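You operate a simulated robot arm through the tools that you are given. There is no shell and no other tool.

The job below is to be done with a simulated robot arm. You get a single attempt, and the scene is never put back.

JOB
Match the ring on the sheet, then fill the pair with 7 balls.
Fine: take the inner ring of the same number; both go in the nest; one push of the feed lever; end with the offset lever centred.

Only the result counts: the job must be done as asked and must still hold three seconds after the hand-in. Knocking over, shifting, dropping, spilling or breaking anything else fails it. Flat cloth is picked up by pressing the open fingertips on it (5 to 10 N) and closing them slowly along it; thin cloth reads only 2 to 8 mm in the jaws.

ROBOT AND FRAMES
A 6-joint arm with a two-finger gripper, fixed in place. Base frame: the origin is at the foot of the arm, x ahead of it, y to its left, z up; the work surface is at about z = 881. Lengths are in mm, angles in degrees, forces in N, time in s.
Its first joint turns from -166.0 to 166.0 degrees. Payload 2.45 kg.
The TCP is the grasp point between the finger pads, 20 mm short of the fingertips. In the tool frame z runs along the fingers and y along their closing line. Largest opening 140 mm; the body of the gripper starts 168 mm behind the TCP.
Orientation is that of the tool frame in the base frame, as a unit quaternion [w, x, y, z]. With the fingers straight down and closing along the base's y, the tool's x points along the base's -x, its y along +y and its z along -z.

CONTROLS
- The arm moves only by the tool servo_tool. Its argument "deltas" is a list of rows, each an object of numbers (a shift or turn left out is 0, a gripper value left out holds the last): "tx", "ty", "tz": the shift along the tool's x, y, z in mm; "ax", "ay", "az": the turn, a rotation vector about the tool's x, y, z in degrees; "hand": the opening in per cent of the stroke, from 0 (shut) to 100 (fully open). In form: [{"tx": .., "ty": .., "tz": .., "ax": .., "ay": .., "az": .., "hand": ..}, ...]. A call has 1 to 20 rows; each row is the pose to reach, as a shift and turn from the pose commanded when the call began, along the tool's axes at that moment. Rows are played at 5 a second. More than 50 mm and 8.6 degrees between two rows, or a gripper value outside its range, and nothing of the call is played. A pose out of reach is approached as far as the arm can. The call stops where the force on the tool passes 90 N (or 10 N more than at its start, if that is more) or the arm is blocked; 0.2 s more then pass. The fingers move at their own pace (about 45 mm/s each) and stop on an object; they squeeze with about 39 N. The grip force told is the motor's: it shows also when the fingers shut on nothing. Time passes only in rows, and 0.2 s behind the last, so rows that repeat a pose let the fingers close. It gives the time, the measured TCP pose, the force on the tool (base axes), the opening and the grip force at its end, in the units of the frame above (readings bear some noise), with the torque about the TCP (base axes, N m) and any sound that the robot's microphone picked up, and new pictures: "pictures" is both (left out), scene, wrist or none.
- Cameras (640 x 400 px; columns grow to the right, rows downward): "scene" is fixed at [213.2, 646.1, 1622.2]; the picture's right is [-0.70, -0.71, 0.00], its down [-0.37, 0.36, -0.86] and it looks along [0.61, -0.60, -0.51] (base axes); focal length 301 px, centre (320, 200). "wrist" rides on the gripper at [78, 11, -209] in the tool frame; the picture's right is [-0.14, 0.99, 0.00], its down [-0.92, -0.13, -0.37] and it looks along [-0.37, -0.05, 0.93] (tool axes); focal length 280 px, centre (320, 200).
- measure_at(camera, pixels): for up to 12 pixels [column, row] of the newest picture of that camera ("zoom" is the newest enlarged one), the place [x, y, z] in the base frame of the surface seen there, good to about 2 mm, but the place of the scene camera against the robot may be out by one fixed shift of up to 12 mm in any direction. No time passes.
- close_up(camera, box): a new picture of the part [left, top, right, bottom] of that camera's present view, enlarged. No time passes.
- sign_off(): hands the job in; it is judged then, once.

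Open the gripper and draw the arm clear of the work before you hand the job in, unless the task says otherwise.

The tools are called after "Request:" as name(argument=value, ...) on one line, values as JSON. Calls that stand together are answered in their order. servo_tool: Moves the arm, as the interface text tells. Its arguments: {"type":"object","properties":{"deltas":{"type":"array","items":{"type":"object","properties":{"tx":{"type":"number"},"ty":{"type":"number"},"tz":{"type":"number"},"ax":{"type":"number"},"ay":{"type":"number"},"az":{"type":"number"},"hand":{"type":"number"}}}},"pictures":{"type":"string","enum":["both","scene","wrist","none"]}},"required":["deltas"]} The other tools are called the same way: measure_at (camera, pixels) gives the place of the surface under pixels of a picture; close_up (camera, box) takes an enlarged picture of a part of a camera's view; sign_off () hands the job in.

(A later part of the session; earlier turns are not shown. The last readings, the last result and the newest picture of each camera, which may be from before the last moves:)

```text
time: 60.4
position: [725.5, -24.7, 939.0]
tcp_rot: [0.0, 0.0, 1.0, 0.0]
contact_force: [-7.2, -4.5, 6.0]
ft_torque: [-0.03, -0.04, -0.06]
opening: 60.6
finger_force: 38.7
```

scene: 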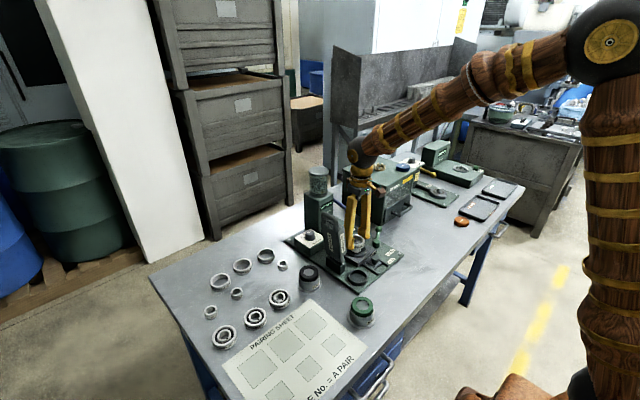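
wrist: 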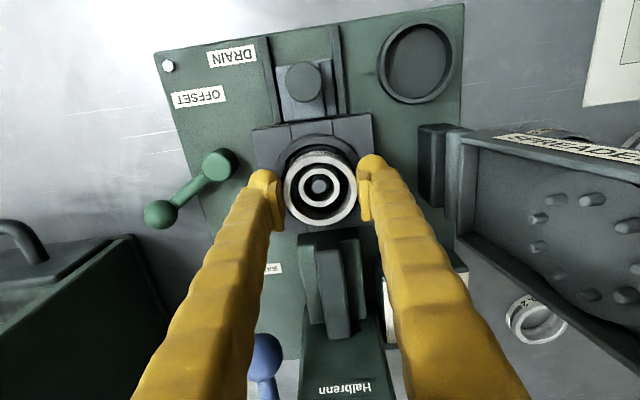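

There is light contact (-7,-4.5,+6 N), the chamfer pushing the ring toward -x,-y. I shift a little that way and continue down.

Request:
servo_tool(deltas=[{"tx": 0.3, "ty": -0.2, "tz": 0.5}, {"tx": 0.4, "ty": -0.3, "tz": 1.2}, {"tx": 0.4, "ty": -0.3, "tz": 2}, {"tx": 0.4, "ty": -0.3, "tz": 2}], pictures="none")

```text
time: 61.4
position: [727.0, -24.6, 938.1]
tcp_rot: [0.0, 0.0, 1.0, 0.001]
contact_force: [-22.4, -4.3, 14.0]
ft_torque: [-0.05, 0.32, 0.1]
opening: 60.4
finger_force: 38.9
```

The x-force rose to -22 N, so the ring bears on the +x arc. I shift a further 0.8 mm to -x at this height.

Request:
servo_tool(deltas=[{"tx": 0.4}, {"tx": 0.8}, {"tx": 0.8}], pictures="none")

```text
time: 62.2
position: [725.8, -24.0, 937.5]
tcp_rot: [0.001, 0.0, 1.0, 0.0]
contact_force: [-7.3, -1.3, 1.7]
ft_torque: [0.0, 0.1, 0.01]
opening: 60.7
finger_force: 38.8
```

The force dropped to -7 N in x. I shift a touch more and lower again.

Request:
servo_tool(deltas=[{"tx": 0.3, "tz": 0.6}, {"tx": 0.3, "tz": 1.2}, {"tx": 0.3, "tz": 1.8}, {"tx": 0.3, "tz": 1.8}], pictures="none")

```text
time: 63.2
position: [725.5, -24.4, 936.0]
tcp_rot: [0.003, -0.001, 1.0, 0.001]
contact_force: [2.8, 3.0, 40.7]
ft_torque: [0.08, -0.08, 0.09]
opening: 60.7
finger_force: 39.2
```

Upward force 41 N at TCP z=936 with little side force: the ring has reached the seat. I ease the preload and open slowly.

Request:
servo_tool(deltas=[{"tz": -0.8}, {"tz": -1.0}, {"tz": -1.0, "hand": 46}, {"tz": -1.0, "hand": 48}, {"tz": -1.0, "hand": 52}, {"tz": -1.0, "hand": 54}, {"tz": -1.0, "hand": 54}], pictures="both")

Request:
close_up(camera="wrist", box=[260, 130, 380, 240])

Request:
close_up(camera="scene", box=[310, 190, 390, 260])

```text
time: 64.8
position: [724.6, -26.0, 936.1]
tcp_rot: [0.001, 0.0, 1.0, 0.0]
contact_force: [0.1, -0.5, 0.3]
ft_torque: [-0.01, 0.02, 0.0]
opening: 75.5
finger_force: 0.1
```

scene: 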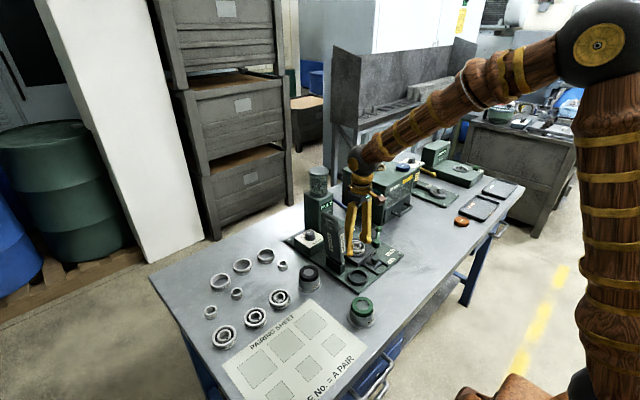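
wrist: 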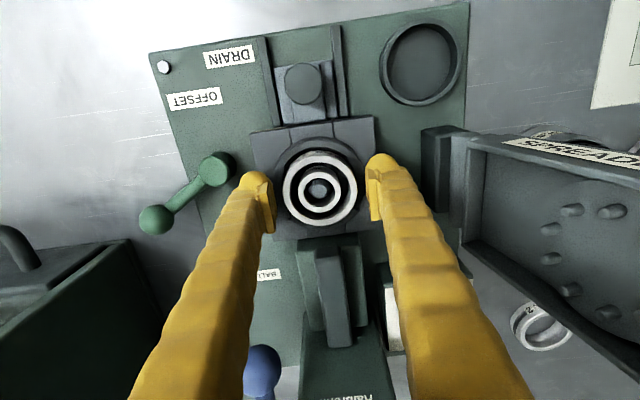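

```text
3.64 times, centred on (320, 185) of wrist
```

zoom: 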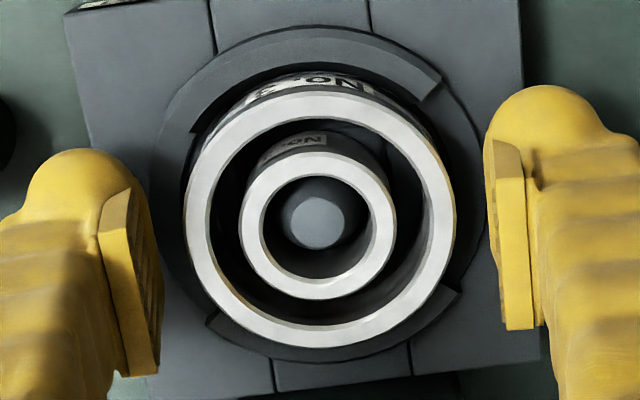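

```text
5.71 times, centred on (350, 225) of scene
```

zoom: 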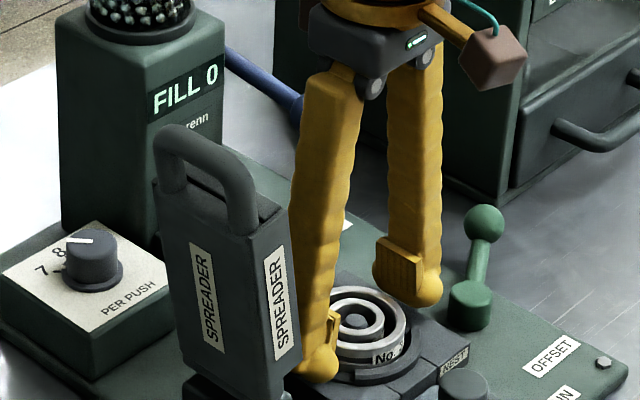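

The display changed to "FILL 0", so the pair is registered. I raise the tool straight up clear of the nest.

Request:
servo_tool(deltas=[{"tz": -5}, {"tz": -20}, {"tz": -55}, {"tz": -100}, {"tz": -145}, {"tz": -190}, {"tz": -220}, {"tz": -220}], pictures="both")

Request:
close_up(camera="wrist", box=[220, 90, 360, 190])

Request:
close_up(camera="scene", box=[340, 220, 400, 265])

```text
time: 66.6
position: [724.0, -25.1, 1156.4]
tcp_rot: [0.0, 0.0, 1.0, 0.0]
contact_force: [-0.7, -0.4, 0.6]
ft_torque: [0.02, 0.0, -0.01]
opening: 75.5
finger_force: 0.1
```

scene: 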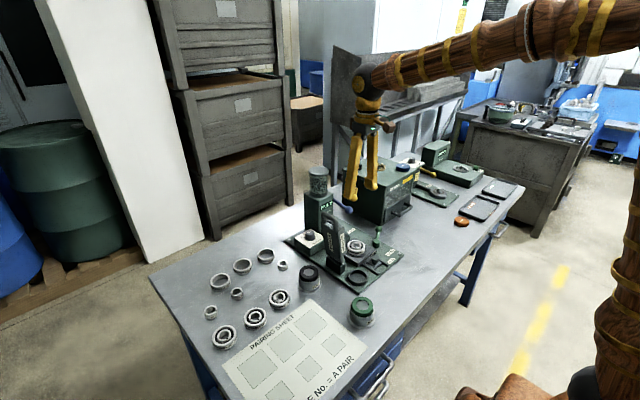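
wrist: 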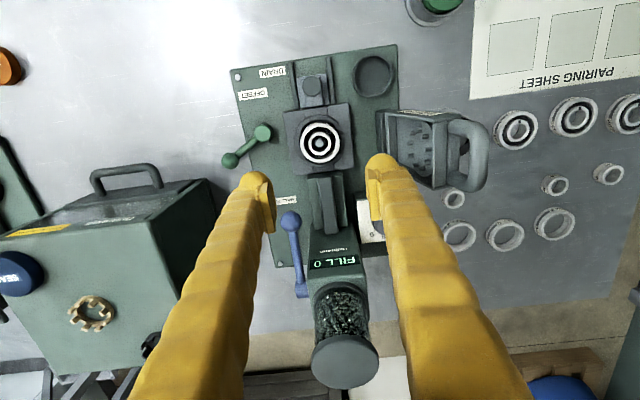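

```text
4.00 times, centred on (290, 140) of wrist
```

zoom: 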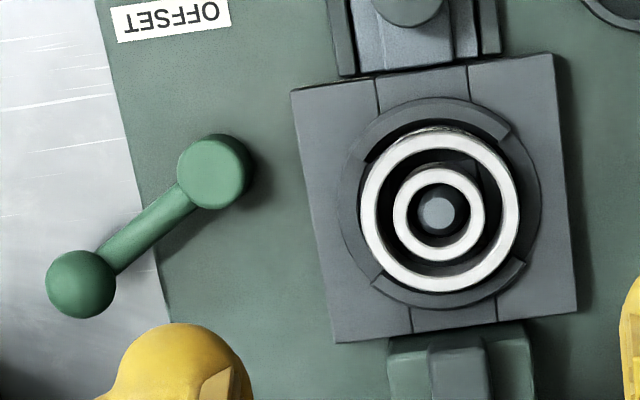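

```text
8.89 times, centred on (370, 242) of scene
```

zoom: 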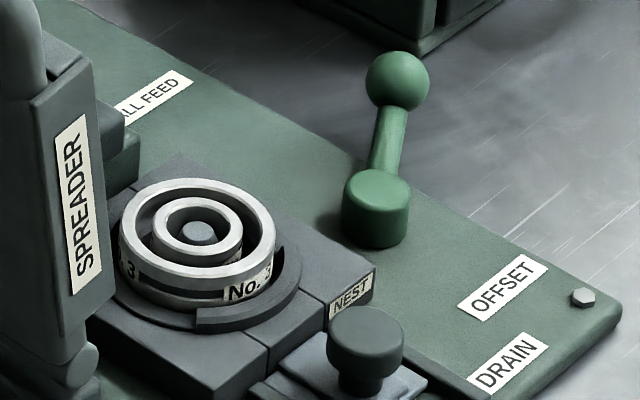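

The rings are concentric on the peg. Now I measure the offset lever: hub top at wrist (263,133), arm and ball at (230,161).

Request:
measure_at(camera="wrist", pixels=[[263.2, 133], [259, 136], [268, 131], [262, 127.5], [230, 161], [227, 161], [233, 159], [230, 157], [230, 165], [250, 143], [245, 147.5], [240, 152]])

Request:
measure_at(camera="wrist", pixels=[[290, 221], [287, 221], [294, 221], [290, 215], [290, 228], [294, 240], [298, 260], [302, 285], [303, 292], [240, 77], [322, 260], [330, 205]])

Request:
close_up(camera="wrist", box=[265, 190, 365, 310])

```text
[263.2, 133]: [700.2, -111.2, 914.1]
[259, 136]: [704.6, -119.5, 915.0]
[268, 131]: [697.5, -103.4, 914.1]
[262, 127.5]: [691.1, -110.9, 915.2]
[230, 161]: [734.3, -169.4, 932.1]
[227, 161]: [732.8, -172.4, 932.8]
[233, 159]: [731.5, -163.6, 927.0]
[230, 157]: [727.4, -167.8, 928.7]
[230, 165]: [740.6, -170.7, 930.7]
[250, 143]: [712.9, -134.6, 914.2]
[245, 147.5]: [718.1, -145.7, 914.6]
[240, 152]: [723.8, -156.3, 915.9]
```

```text
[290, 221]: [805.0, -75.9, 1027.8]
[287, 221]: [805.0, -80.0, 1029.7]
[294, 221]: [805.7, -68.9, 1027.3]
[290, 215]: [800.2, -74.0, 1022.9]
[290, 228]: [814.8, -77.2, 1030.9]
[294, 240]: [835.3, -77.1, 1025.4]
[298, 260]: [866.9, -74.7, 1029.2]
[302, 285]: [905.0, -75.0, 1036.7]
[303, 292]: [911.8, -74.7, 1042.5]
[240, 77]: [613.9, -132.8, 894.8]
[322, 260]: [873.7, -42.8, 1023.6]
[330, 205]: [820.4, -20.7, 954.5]
```

```text
3.33 times, centred on (315, 250) of wrist
```

zoom: 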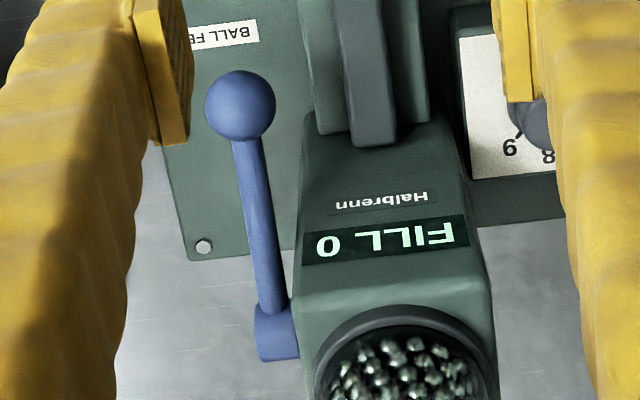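

The offset lever's hub is at (700,-111) and its ball at (733,-169,~922), i.e. at -60° from +x; the feed lever's ball is at (805,-76,~1020). I measure the neighbouring box near the offset lever before deciding how to approach it.

Request:
measure_at(camera="wrist", pixels=[[205, 182], [225, 205], [222, 230], [150, 190], [120, 170], [160, 162], [200, 210], [215, 250], [30, 265], [90, 180]])

Request:
close_up(camera="wrist", box=[60, 90, 320, 290])

```text
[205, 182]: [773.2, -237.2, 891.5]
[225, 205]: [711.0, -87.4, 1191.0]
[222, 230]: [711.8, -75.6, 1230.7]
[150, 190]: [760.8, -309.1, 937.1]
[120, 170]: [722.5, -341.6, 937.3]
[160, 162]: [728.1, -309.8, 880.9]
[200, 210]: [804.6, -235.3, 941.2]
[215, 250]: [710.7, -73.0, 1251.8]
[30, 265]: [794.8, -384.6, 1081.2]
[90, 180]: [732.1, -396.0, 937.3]
```

```text
2.00 times, centred on (190, 190) of wrist
```

zoom: 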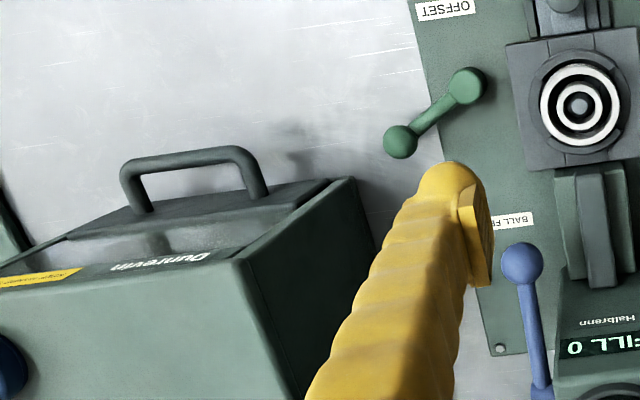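

The box's near side is at y≈-236, so there's room at the lever. I go above the lever ball (centre about (736.6,-173.6,920)), turning the tool 60° so that the fingers straddle the ball along its swing direction.

Request:
servo_tool(deltas=[{"tx": -1.5, "ty": -18.5, "az": 7.5, "hand": 32}, {"tx": -3, "ty": -37, "az": 15, "hand": 32}, {"tx": -4.5, "ty": -55.5, "az": 22.5, "hand": 32}, {"tx": -6, "ty": -74, "az": 30, "hand": 32}, {"tx": -7.5, "ty": -92.5, "az": 37.5, "hand": 32}, {"tx": -9, "ty": -111, "az": 45, "hand": 32}, {"tx": -10.5, "ty": -129.5, "az": 52.5, "hand": 32}, {"tx": -12, "ty": -148, "az": 60, "hand": 32}, {"tx": -12, "ty": -148, "tz": 40, "az": 60, "hand": 32}, {"tx": -12, "ty": -148, "tz": 80, "az": 60, "hand": 32}, {"tx": -12, "ty": -148, "tz": 110, "az": 60, "hand": 32}, {"tx": -12, "ty": -148, "tz": 110, "az": 60, "hand": 32}], pictures="both")

Request:
close_up(camera="wrist", box=[250, 100, 390, 220])

```text
time: 69.2
position: [736.2, -172.4, 1048.2]
tcp_rot: [0.0, 0.501, 0.866, 0.0]
contact_force: [-0.7, 0.5, -1.1]
ft_torque: [-0.01, 0.01, 0.0]
opening: 44.7
finger_force: 0.1
```

scene: 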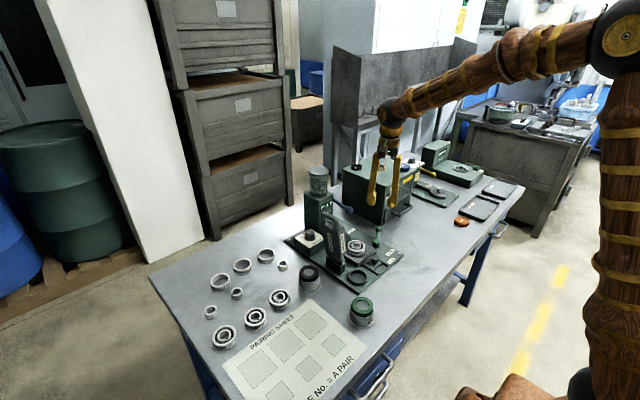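
wrist: 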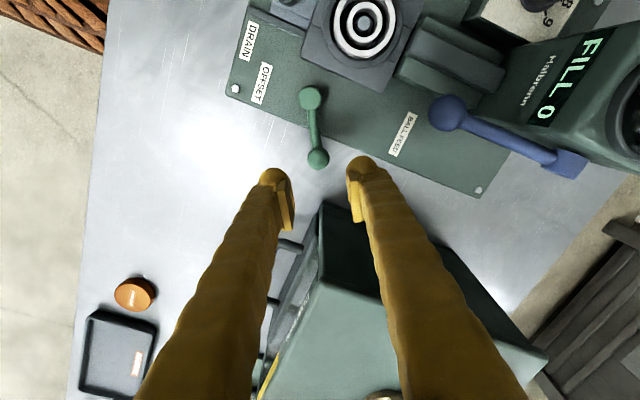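

```text
3.33 times, centred on (320, 160) of wrist
```

zoom: 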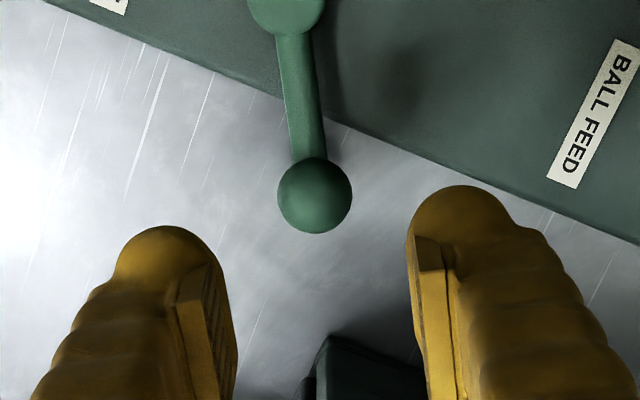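

The lever, nest and display are all in the wrist view; the ball is at wrist (317,158), between the fingers. I measure the ball and hub from here.

Request:
measure_at(camera="wrist", pixels=[[318, 158], [310, 158], [326, 158], [318, 150], [318, 166], [311, 97], [303, 97], [320, 97], [315, 125], [313, 115], [361, 24], [350, 40]])

```text
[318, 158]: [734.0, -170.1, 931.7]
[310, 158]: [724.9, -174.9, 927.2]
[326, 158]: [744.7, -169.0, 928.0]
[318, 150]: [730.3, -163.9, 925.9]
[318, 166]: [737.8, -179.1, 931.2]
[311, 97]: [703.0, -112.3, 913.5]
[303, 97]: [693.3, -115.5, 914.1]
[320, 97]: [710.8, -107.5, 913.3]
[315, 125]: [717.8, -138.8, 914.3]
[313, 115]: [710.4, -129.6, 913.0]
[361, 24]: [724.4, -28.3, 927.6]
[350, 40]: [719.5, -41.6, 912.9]
```

The ball centre is (735,-172.7,~920), matching the TCP. I lower to TCP z≈925 so the fingers straddle it.

Request:
servo_tool(deltas=[{"tz": 40}, {"tz": 80}, {"tz": 105}, {"tz": 118}, {"tz": 123}, {"tz": 123}], pictures="both")

Request:
close_up(camera="wrist", box=[250, 0, 450, 240])

```text
time: 70.6
position: [736.6, -171.7, 923.8]
tcp_rot: [0.001, 0.5, 0.866, 0.0]
contact_force: [0.4, 0.5, -0.1]
ft_torque: [0.01, 0.01, 0.01]
opening: 45.0
finger_force: 0.1
```

scene: 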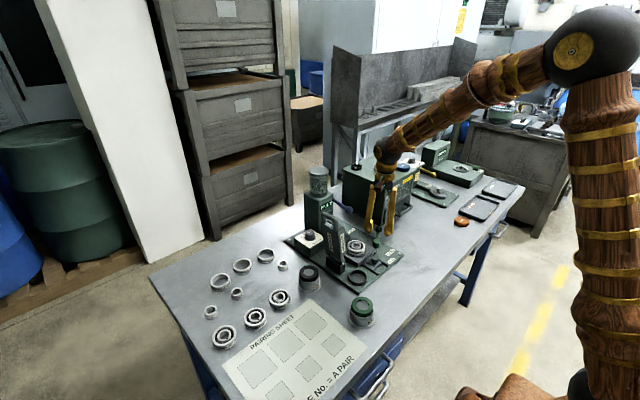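
wrist: 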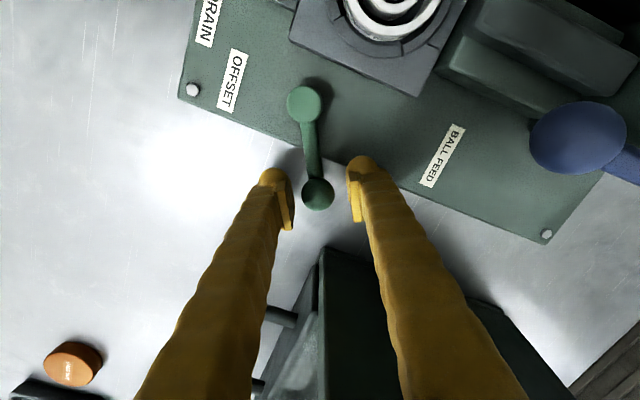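

```text
1.67 times, centred on (350, 120) of wrist
```

zoom: 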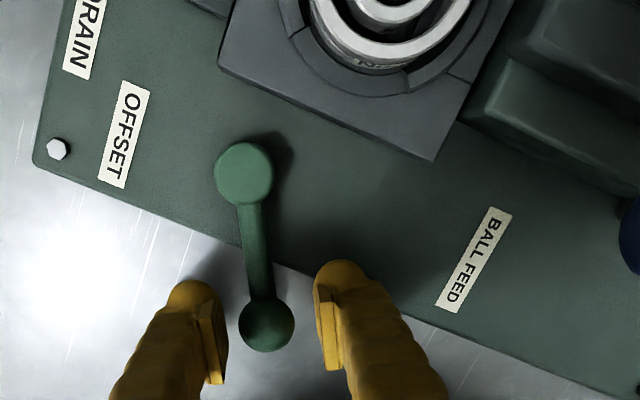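

The fingers straddle the ball cleanly. I narrow them to about 28 mm and try swinging the lever gently toward -x (clockwise from above), watching force and the nest.

Request:
servo_tool(deltas=[{"hand": 25}, {"hand": 20}, {"hand": 20}, {"tx": 0.04, "ty": -2.4, "az": 2, "hand": 20}, {"tx": 0.17, "ty": -4.8, "az": 4, "hand": 20}, {"tx": 0.38, "ty": -7.3, "az": 6, "hand": 20}, {"tx": 0.38, "ty": -7.3, "az": 6, "hand": 20}], pictures="both")

Request:
close_up(camera="wrist", box=[250, 0, 450, 240])

Request:
close_up(camera="scene", box=[330, 215, 400, 265])

```text
time: 72.2
position: [730.4, -174.2, 922.8]
tcp_rot: [0.001, 0.545, 0.838, 0.0]
contact_force: [1.7, 0.4, 0.4]
ft_torque: [-0.02, -0.01, -0.01]
opening: 28.3
finger_force: 0.5
```

scene: 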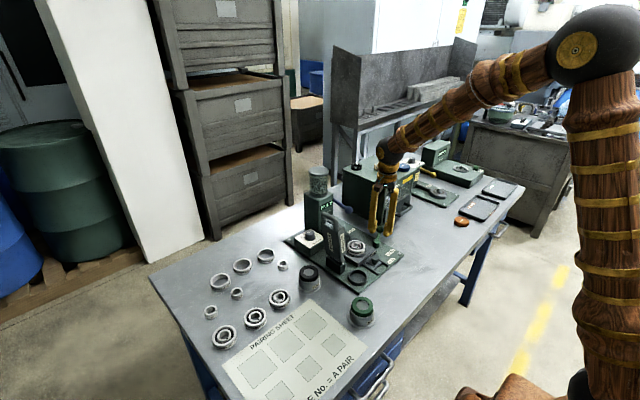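
wrist: 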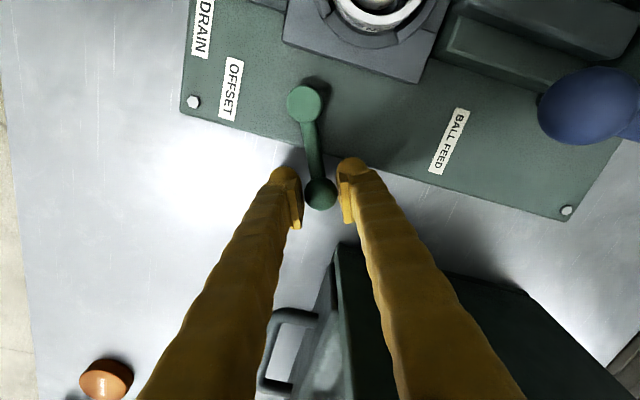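

```text
1.67 times, centred on (350, 120) of wrist
```

zoom: 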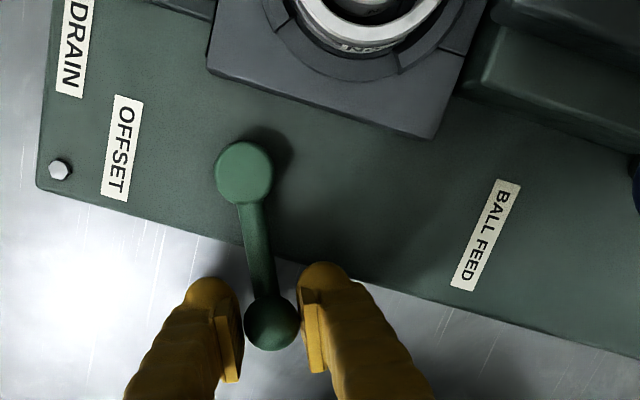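

```text
8.00 times, centred on (365, 240) of scene
```

zoom: 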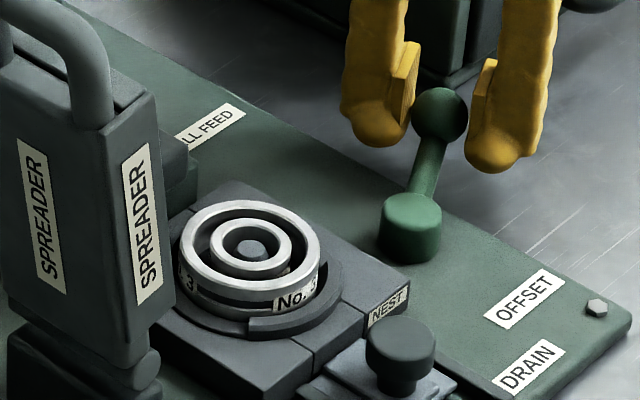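

The finger has just reached the ball with under 2 N. I continue the swing another 8° in the same direction.

Request:
servo_tool(deltas=[{"tx": 0.04, "ty": -2.4, "az": 2}, {"tx": 0.17, "ty": -4.8, "az": 4}, {"tx": 0.38, "ty": -7.3, "az": 6}, {"tx": 0.68, "ty": -9.7, "az": 8}, {"tx": 0.68, "ty": -9.7, "az": 8}], pictures="both")

Request:
close_up(camera="wrist", box=[250, 0, 450, 240])

Request:
close_up(camera="scene", box=[330, 215, 400, 265])

```text
time: 73.4
position: [720.8, -179.1, 923.2]
tcp_rot: [-0.001, 0.603, 0.798, 0.0]
contact_force: [0.2, 0.2, 0.0]
ft_torque: [-0.03, 0.03, 0.01]
opening: 28.1
finger_force: 0.0
```

scene: 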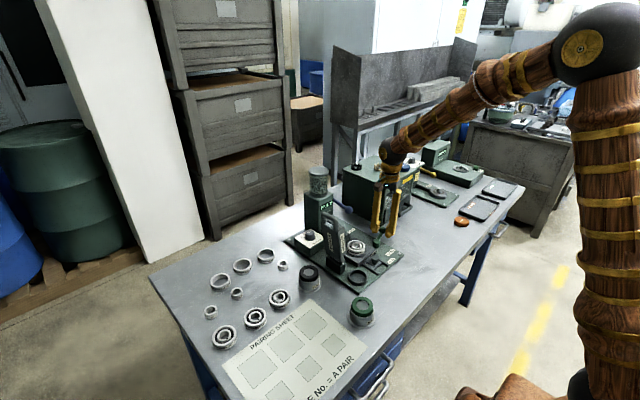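
wrist: 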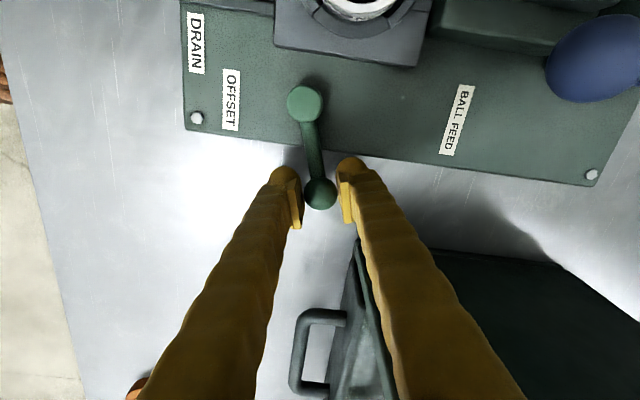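

```text
1.67 times, centred on (350, 120) of wrist
```

zoom: 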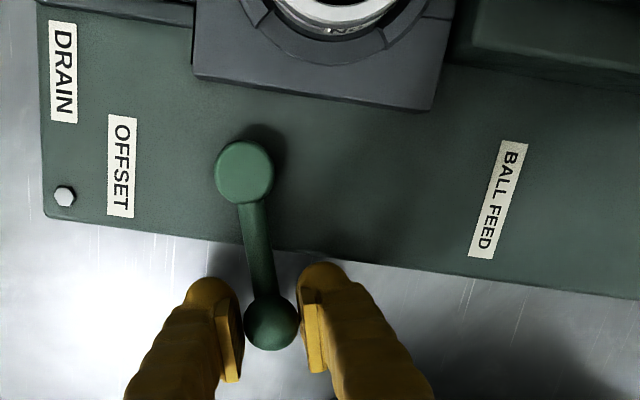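

```text
8.00 times, centred on (365, 240) of scene
```

zoom: 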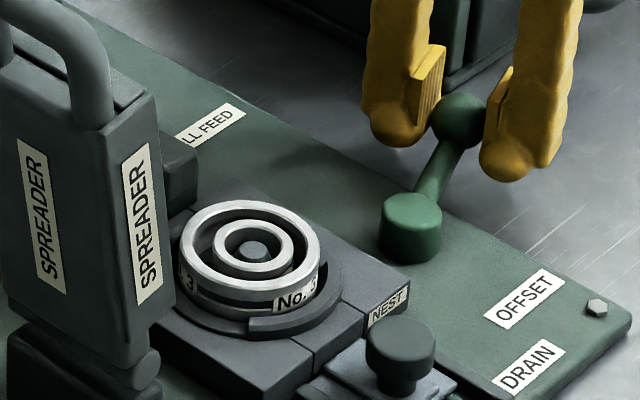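

The lever turns freely. In the scene zoom the inner ring has shifted slightly toward the lower right. I continue the swing another 16°.

Request:
servo_tool(deltas=[{"tx": 0.04, "ty": -2.4, "az": 2}, {"tx": 0.17, "ty": -4.8, "az": 4}, {"tx": 0.38, "ty": -7.3, "az": 6}, {"tx": 0.68, "ty": -9.7, "az": 8}, {"tx": 1.06, "ty": -12.1, "az": 10}, {"tx": 1.52, "ty": -14.4, "az": 12}, {"tx": 2.06, "ty": -16.8, "az": 14}, {"tx": 2.7, "ty": -19.2, "az": 16}, {"tx": 2.7, "ty": -19.2, "az": 16}], pictures="both")

Request:
close_up(camera="wrist", box=[250, 0, 450, 240])

Request:
close_up(camera="scene", box=[330, 215, 400, 265])

```text
time: 75.4
position: [701.6, -181.6, 923.9]
tcp_rot: [-0.001, 0.707, 0.707, 0.001]
contact_force: [-0.8, -0.6, 0.1]
ft_torque: [-0.03, 0.0, -0.01]
opening: 28.1
finger_force: 0.1
```

scene: 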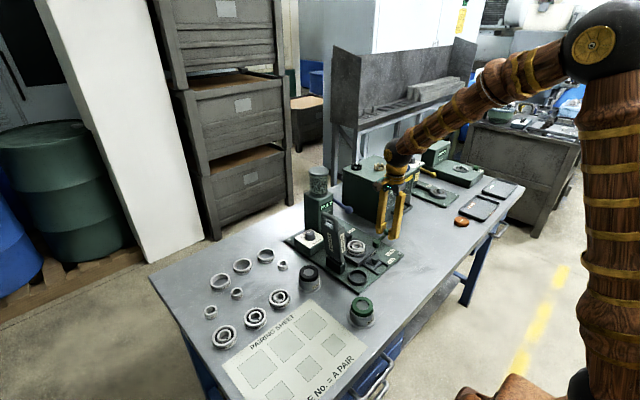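
wrist: 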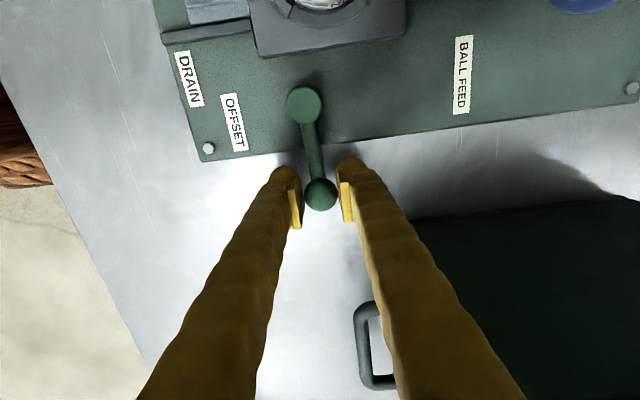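

```text
1.67 times, centred on (350, 120) of wrist
```

zoom: 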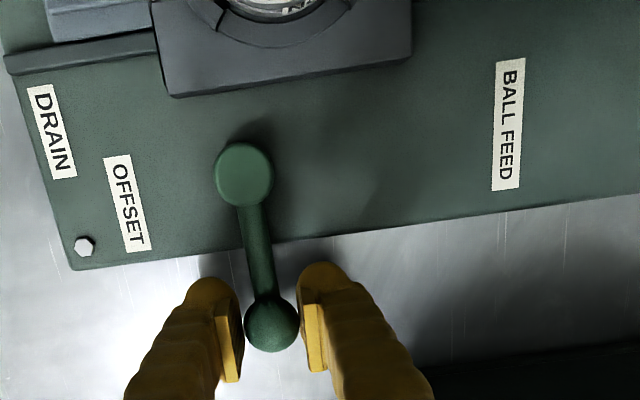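

```text
8.00 times, centred on (365, 240) of scene
```

zoom: 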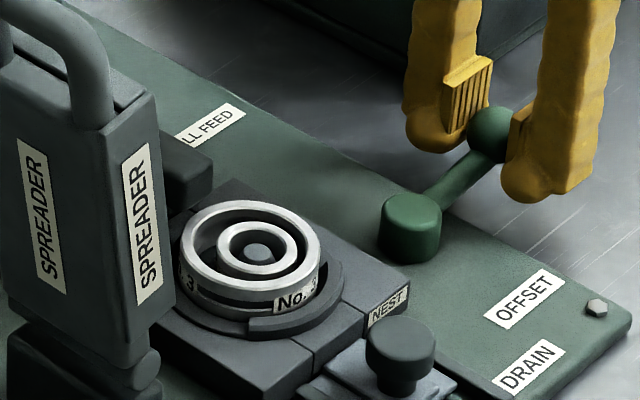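

The lever is now near -88° and the inner ring has clearly shifted toward -x, away from the chute side, opening the gap at the chute. I continue the swing toward its end, checking force.

Request:
servo_tool(deltas=[{"tx": 0.04, "ty": -2.4, "az": 2}, {"tx": 0.17, "ty": -4.8, "az": 4}, {"tx": 0.38, "ty": -7.3, "az": 6}, {"tx": 0.68, "ty": -9.7, "az": 8}, {"tx": 1.06, "ty": -12.1, "az": 10}, {"tx": 1.52, "ty": -14.4, "az": 12}, {"tx": 2.06, "ty": -16.8, "az": 14}, {"tx": 2.7, "ty": -19.2, "az": 16}, {"tx": 2.7, "ty": -19.2, "az": 16}], pictures="both")

Request:
close_up(camera="wrist", box=[250, 0, 450, 240])

Request:
close_up(camera="scene", box=[330, 215, 400, 265])

```text
time: 77.4
position: [682.9, -180.1, 923.6]
tcp_rot: [0.0, 0.799, 0.602, 0.001]
contact_force: [0.2, -0.4, 0.5]
ft_torque: [0.01, 0.02, 0.02]
opening: 27.9
finger_force: 0.1
```

scene: 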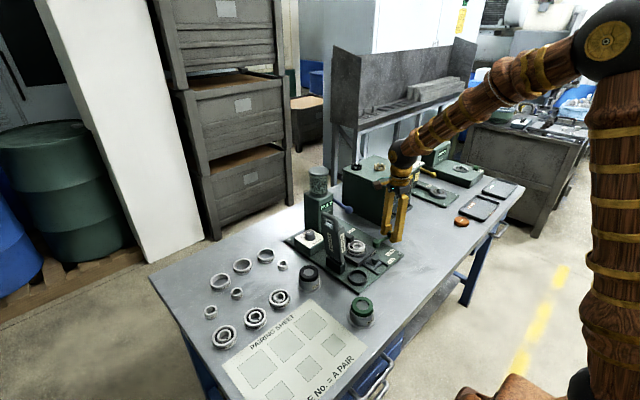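
wrist: 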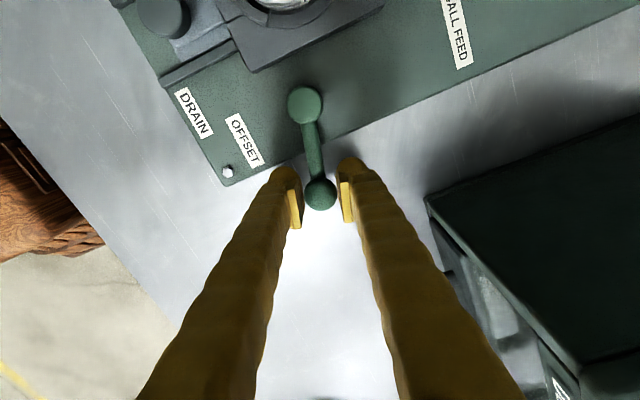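

```text
1.67 times, centred on (350, 120) of wrist
```

zoom: 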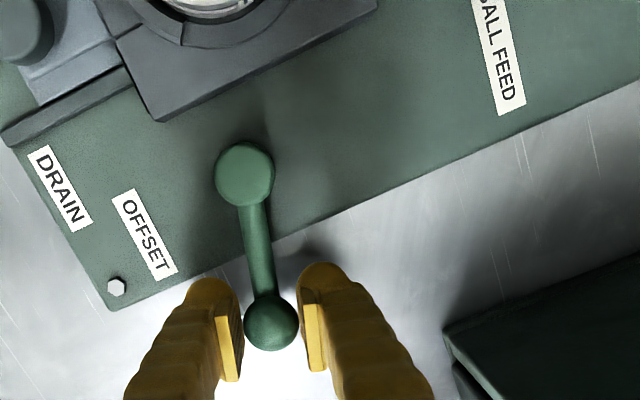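

```text
8.00 times, centred on (365, 240) of scene
```

zoom: 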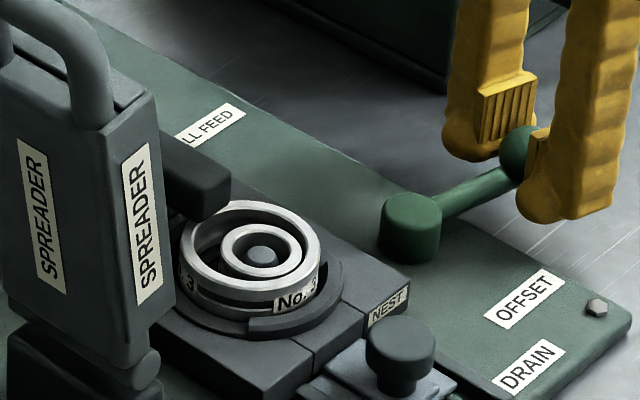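

The feed chute is also sliding out over the ring (scene zoom (205,185)), confirming this direction. I continue the swing to its end stop.

Request:
servo_tool(deltas=[{"tx": 0.04, "ty": -2.4, "az": 2}, {"tx": 0.17, "ty": -4.8, "az": 4}, {"tx": 0.38, "ty": -7.3, "az": 6}, {"tx": 0.68, "ty": -9.7, "az": 8}, {"tx": 1.06, "ty": -12.1, "az": 10}, {"tx": 1.06, "ty": -12.1, "az": 10}], pictures="both")

Request:
close_up(camera="wrist", box=[250, 0, 450, 240])

Request:
close_up(camera="scene", box=[320, 195, 400, 265])

```text
time: 78.8
position: [671.2, -175.6, 923.7]
tcp_rot: [-0.001, 0.849, 0.529, 0.001]
contact_force: [0.5, 0.2, 0.0]
ft_torque: [0.0, 0.0, -0.03]
opening: 28.5
finger_force: 0.1
```

scene: 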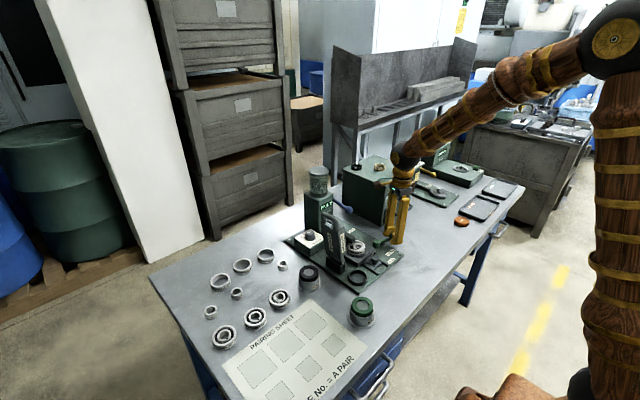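
wrist: 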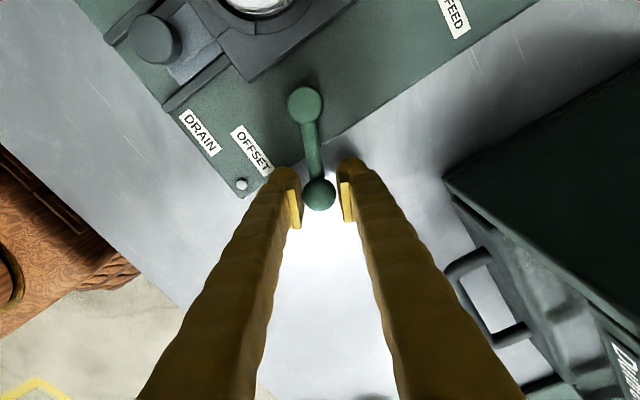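

```text
1.67 times, centred on (350, 120) of wrist
```

zoom: 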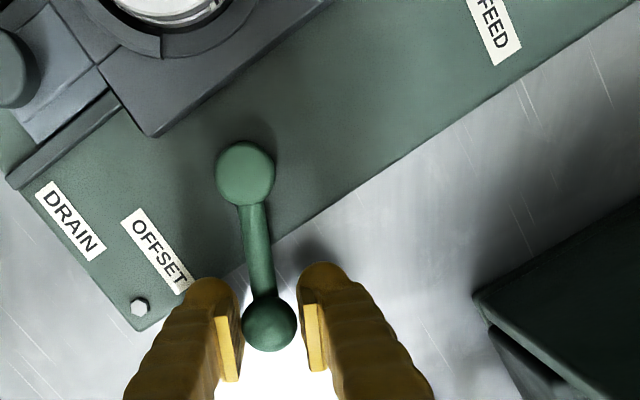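

```text
5.71 times, centred on (360, 230) of scene
```

zoom: 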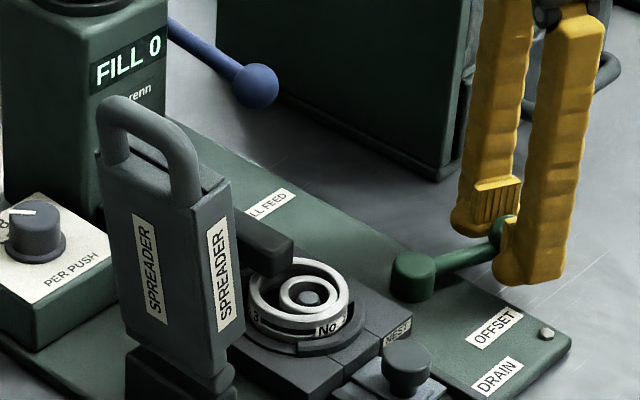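

The lever is at about -116° and still moving freely with the chute above the ring. I continue in small steps to find the stop.

Request:
servo_tool(deltas=[{"tx": 0.02, "ty": -1.8, "az": 1.5}, {"tx": 0.1, "ty": -3.6, "az": 3}, {"tx": 0.2, "ty": -5.4, "az": 4.5}, {"tx": 0.2, "ty": -5.4, "az": 4.5}], pictures="wrist")

Request:
close_up(camera="wrist", box=[250, 0, 450, 240])

Request:
close_up(camera="scene", box=[320, 195, 400, 265])

```text
time: 79.8
position: [666.3, -172.5, 922.5]
tcp_rot: [0.0, 0.868, 0.496, 0.001]
contact_force: [0.0, -0.3, -0.5]
ft_torque: [-0.04, -0.04, 0.01]
opening: 28.2
finger_force: 0.1
```

wrist: 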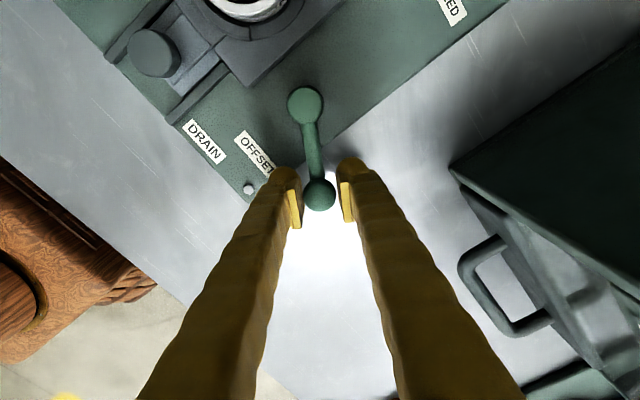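

```text
1.67 times, centred on (350, 120) of wrist
```

zoom: 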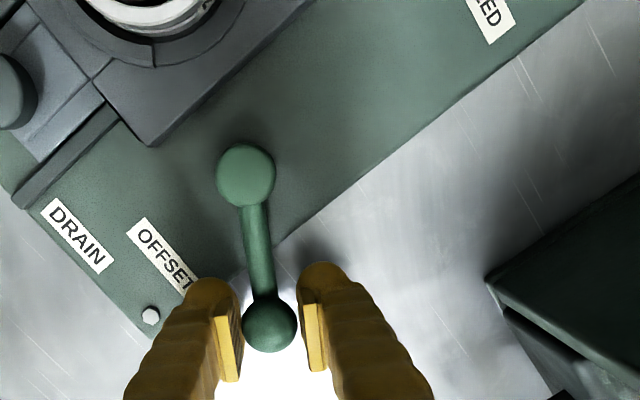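

```text
5.71 times, centred on (360, 230) of scene
```

zoom: 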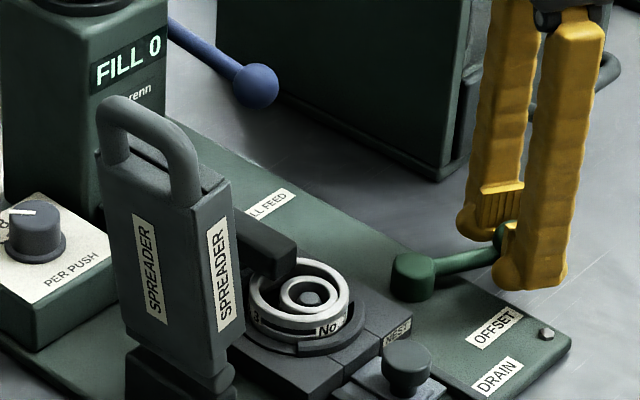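

Still no resistance at about -120°. I try another 6° in small steps to see if there's a stop.

Request:
servo_tool(deltas=[{"tx": 0.02, "ty": -1.8, "az": 1.5}, {"tx": 0.1, "ty": -3.6, "az": 3}, {"tx": 0.1, "ty": -3.6, "az": 3}, {"tx": 0.2, "ty": -5.4, "az": 4.5}, {"tx": 0.2, "ty": -5.4, "az": 4.5}], pictures="wrist")

Request:
close_up(camera="wrist", box=[250, 0, 450, 240])

Request:
close_up(camera="scene", box=[320, 195, 400, 265])

```text
time: 81.0
position: [662.1, -170.0, 922.9]
tcp_rot: [0.0, 0.887, 0.461, 0.001]
contact_force: [8.5, -4.2, 0.9]
ft_torque: [-0.03, -0.09, 0.05]
opening: 34.1
finger_force: 4.5
```

wrist: 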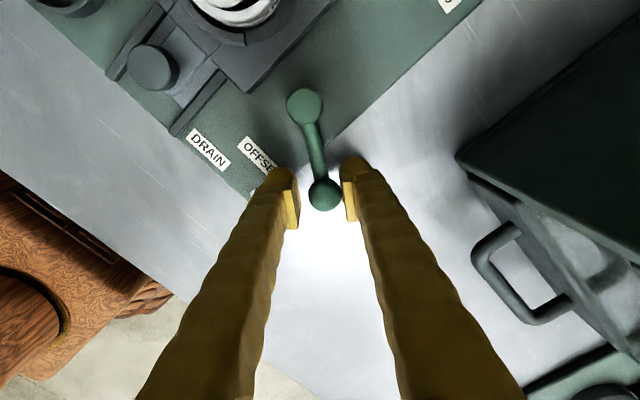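

```text
1.67 times, centred on (350, 120) of wrist
```

zoom: 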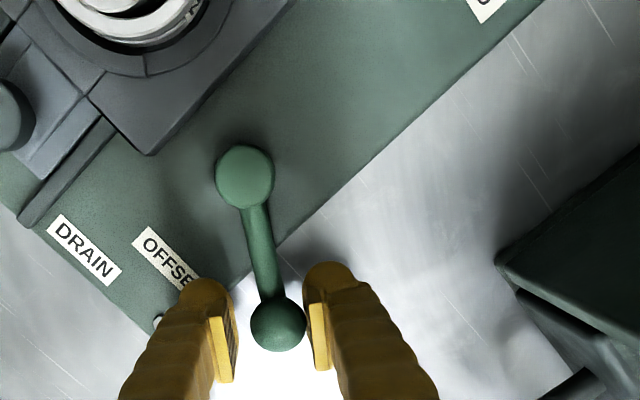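

```text
5.71 times, centred on (360, 230) of scene
```

zoom: 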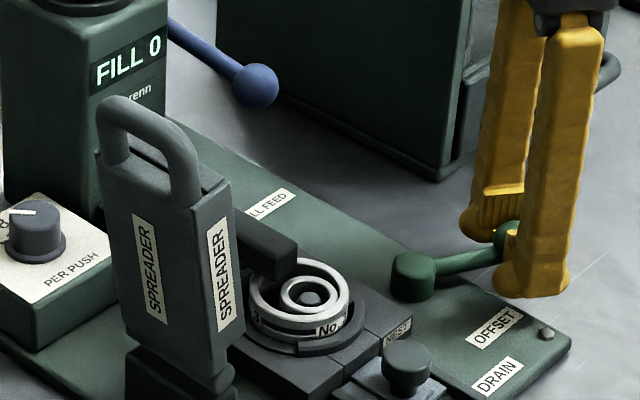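

The lever reached its stop at about -120° (9 N, finger pushed back to 34 mm). I back off, open the fingers, and rise.

Request:
servo_tool(deltas=[{"ty": 4.5, "hand": 28}, {"ty": 4.5, "hand": 34}, {"ty": 4.5, "hand": 34}, {"ty": 4.5, "tz": -30, "hand": 34}, {"ty": 4.5, "tz": -70, "hand": 34}, {"ty": 4.5, "tz": -110, "hand": 34}, {"ty": 4.5, "tz": -150, "hand": 34}, {"ty": 4.5, "tz": -190, "hand": 34}, {"ty": 4.5, "tz": -230, "hand": 34}, {"ty": 4.5, "tz": -230, "hand": 34}], pictures="both")

Request:
close_up(camera="scene", box=[320, 195, 400, 265])

Request:
close_up(camera="wrist", box=[200, 0, 400, 150])

```text
time: 83.2
position: [663.4, -173.3, 1153.7]
tcp_rot: [0.0, 0.887, 0.462, 0.0]
contact_force: [0.2, 0.0, 0.7]
ft_torque: [-0.01, 0.02, 0.0]
opening: 47.6
finger_force: 0.1
```

scene: 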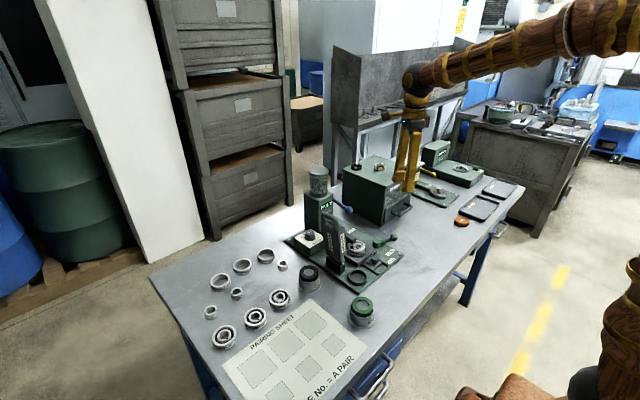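
wrist: 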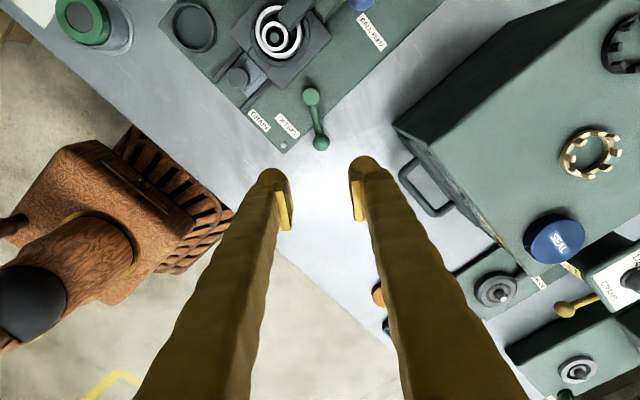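

```text
5.71 times, centred on (360, 230) of scene
```

zoom: 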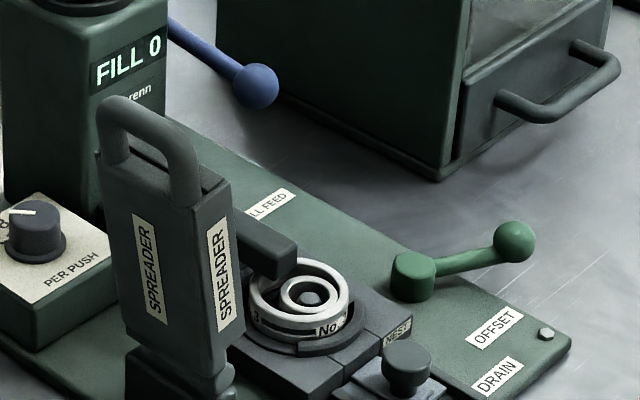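

```text
2.67 times, centred on (300, 75) of wrist
```

zoom: 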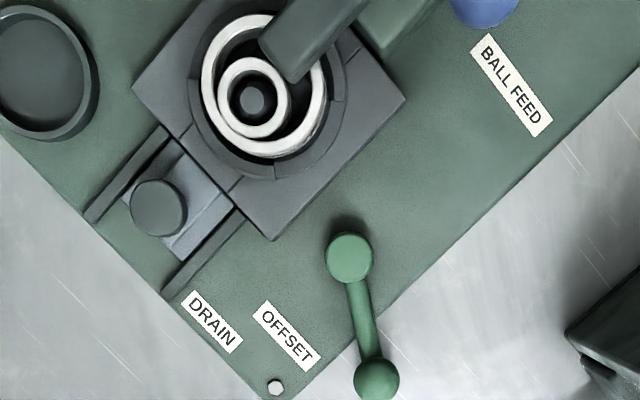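

The inner ring is now offset to -x against the outer ring, and the chute covers the gap at +x. I close the fingers, turn the tool back and go above the blue feed lever ball, centre about (810.5,-78,1016).

Request:
servo_tool(deltas=[{"tx": 9.5, "ty": 4, "az": -7.35, "hand": 0}, {"tx": 19, "ty": 8, "az": -14.7, "hand": 0}, {"tx": 28.5, "ty": 12, "az": -22.05, "hand": 0}, {"tx": 38, "ty": 16, "az": -29.4, "hand": 0}, {"tx": 47.5, "ty": 20, "az": -36.75, "hand": 0}, {"tx": 57, "ty": 24, "az": -44.1, "hand": 0}, {"tx": 66.6, "ty": 28.1, "az": -51.45, "hand": 0}, {"tx": 76.1, "ty": 32.1, "az": -58.8, "hand": 0}, {"tx": 85.6, "ty": 36.1, "az": -66.15, "hand": 0}, {"tx": 95.1, "ty": 40.1, "az": -73.5, "hand": 0}, {"tx": 104.6, "ty": 44.1, "az": -80.9, "hand": 0}, {"tx": 114.1, "ty": 48.1, "az": -88.2, "hand": 0}, {"tx": 123.6, "ty": 52.1, "az": -95.6, "hand": 0}, {"tx": 133.2, "ty": 56.2, "az": -102.9, "hand": 0}, {"tx": 142.7, "ty": 60.2, "az": -110.3, "hand": 0}, {"tx": 152.2, "ty": 64.2, "az": -117.6, "hand": 0}, {"tx": 161.7, "ty": 68.2, "az": -125, "hand": 0}, {"tx": 161.7, "ty": 68.2, "az": -125, "hand": 0}], pictures="both")

Request:
close_up(camera="wrist", box=[240, 100, 400, 240])

```text
time: 87.0
position: [814.4, -79.1, 1154.6]
tcp_rot: [0.0, -0.002, 1.0, 0.001]
contact_force: [0.3, -0.6, -0.2]
ft_torque: [-0.02, -0.01, 0.01]
opening: 0.1
finger_force: 29.3
```

scene: 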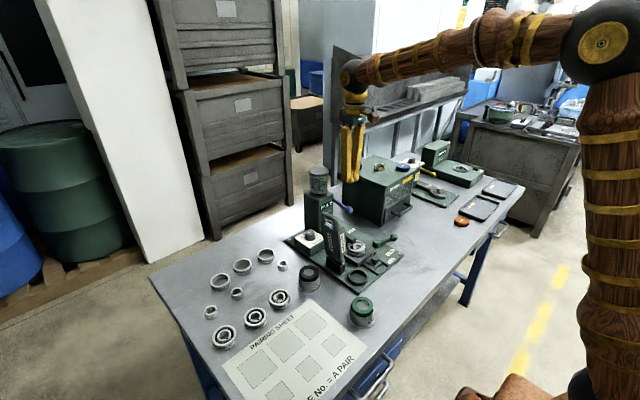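
wrist: 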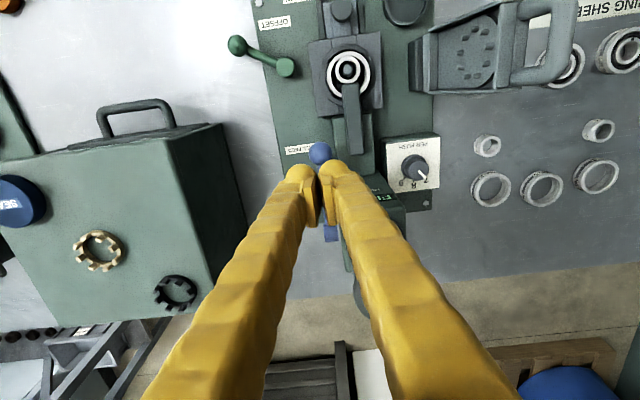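

```text
2.86 times, centred on (320, 170) of wrist
```

zoom: 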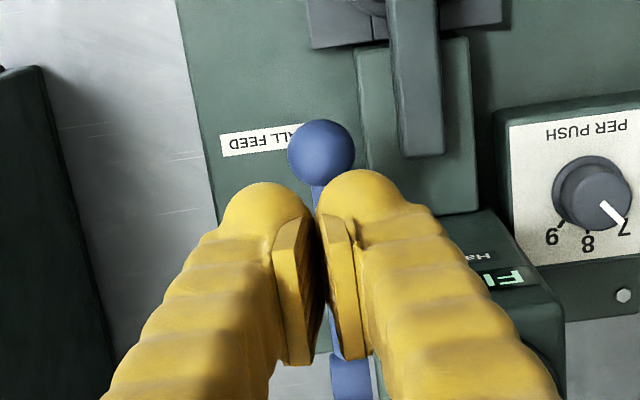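

The tool is over the feed lever with the dial at 7 and the nest visible. I measure the ball at wrist (320,152), the lever hub, and the tower's near edge.

Request:
measure_at(camera="wrist", pixels=[[320, 153], [313, 153], [328, 153], [320, 146], [320, 161], [332, 238], [328, 232], [352, 180], [385, 205], [348, 250], [396, 215], [352, 300]])

Request:
close_up(camera="wrist", box=[300, 30, 400, 130])

```text
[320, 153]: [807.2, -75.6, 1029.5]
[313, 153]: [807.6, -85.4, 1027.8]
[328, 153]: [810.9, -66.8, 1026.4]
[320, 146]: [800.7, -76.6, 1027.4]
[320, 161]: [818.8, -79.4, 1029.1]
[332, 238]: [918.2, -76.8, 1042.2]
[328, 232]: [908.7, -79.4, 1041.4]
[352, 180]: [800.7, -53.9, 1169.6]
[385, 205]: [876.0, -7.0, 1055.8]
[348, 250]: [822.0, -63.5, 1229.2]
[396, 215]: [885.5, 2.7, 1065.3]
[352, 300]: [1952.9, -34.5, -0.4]
```

```text
4.00 times, centred on (350, 80) of wrist
```

zoom: 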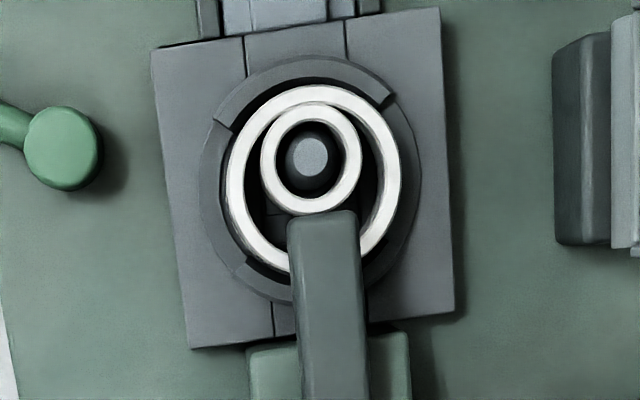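

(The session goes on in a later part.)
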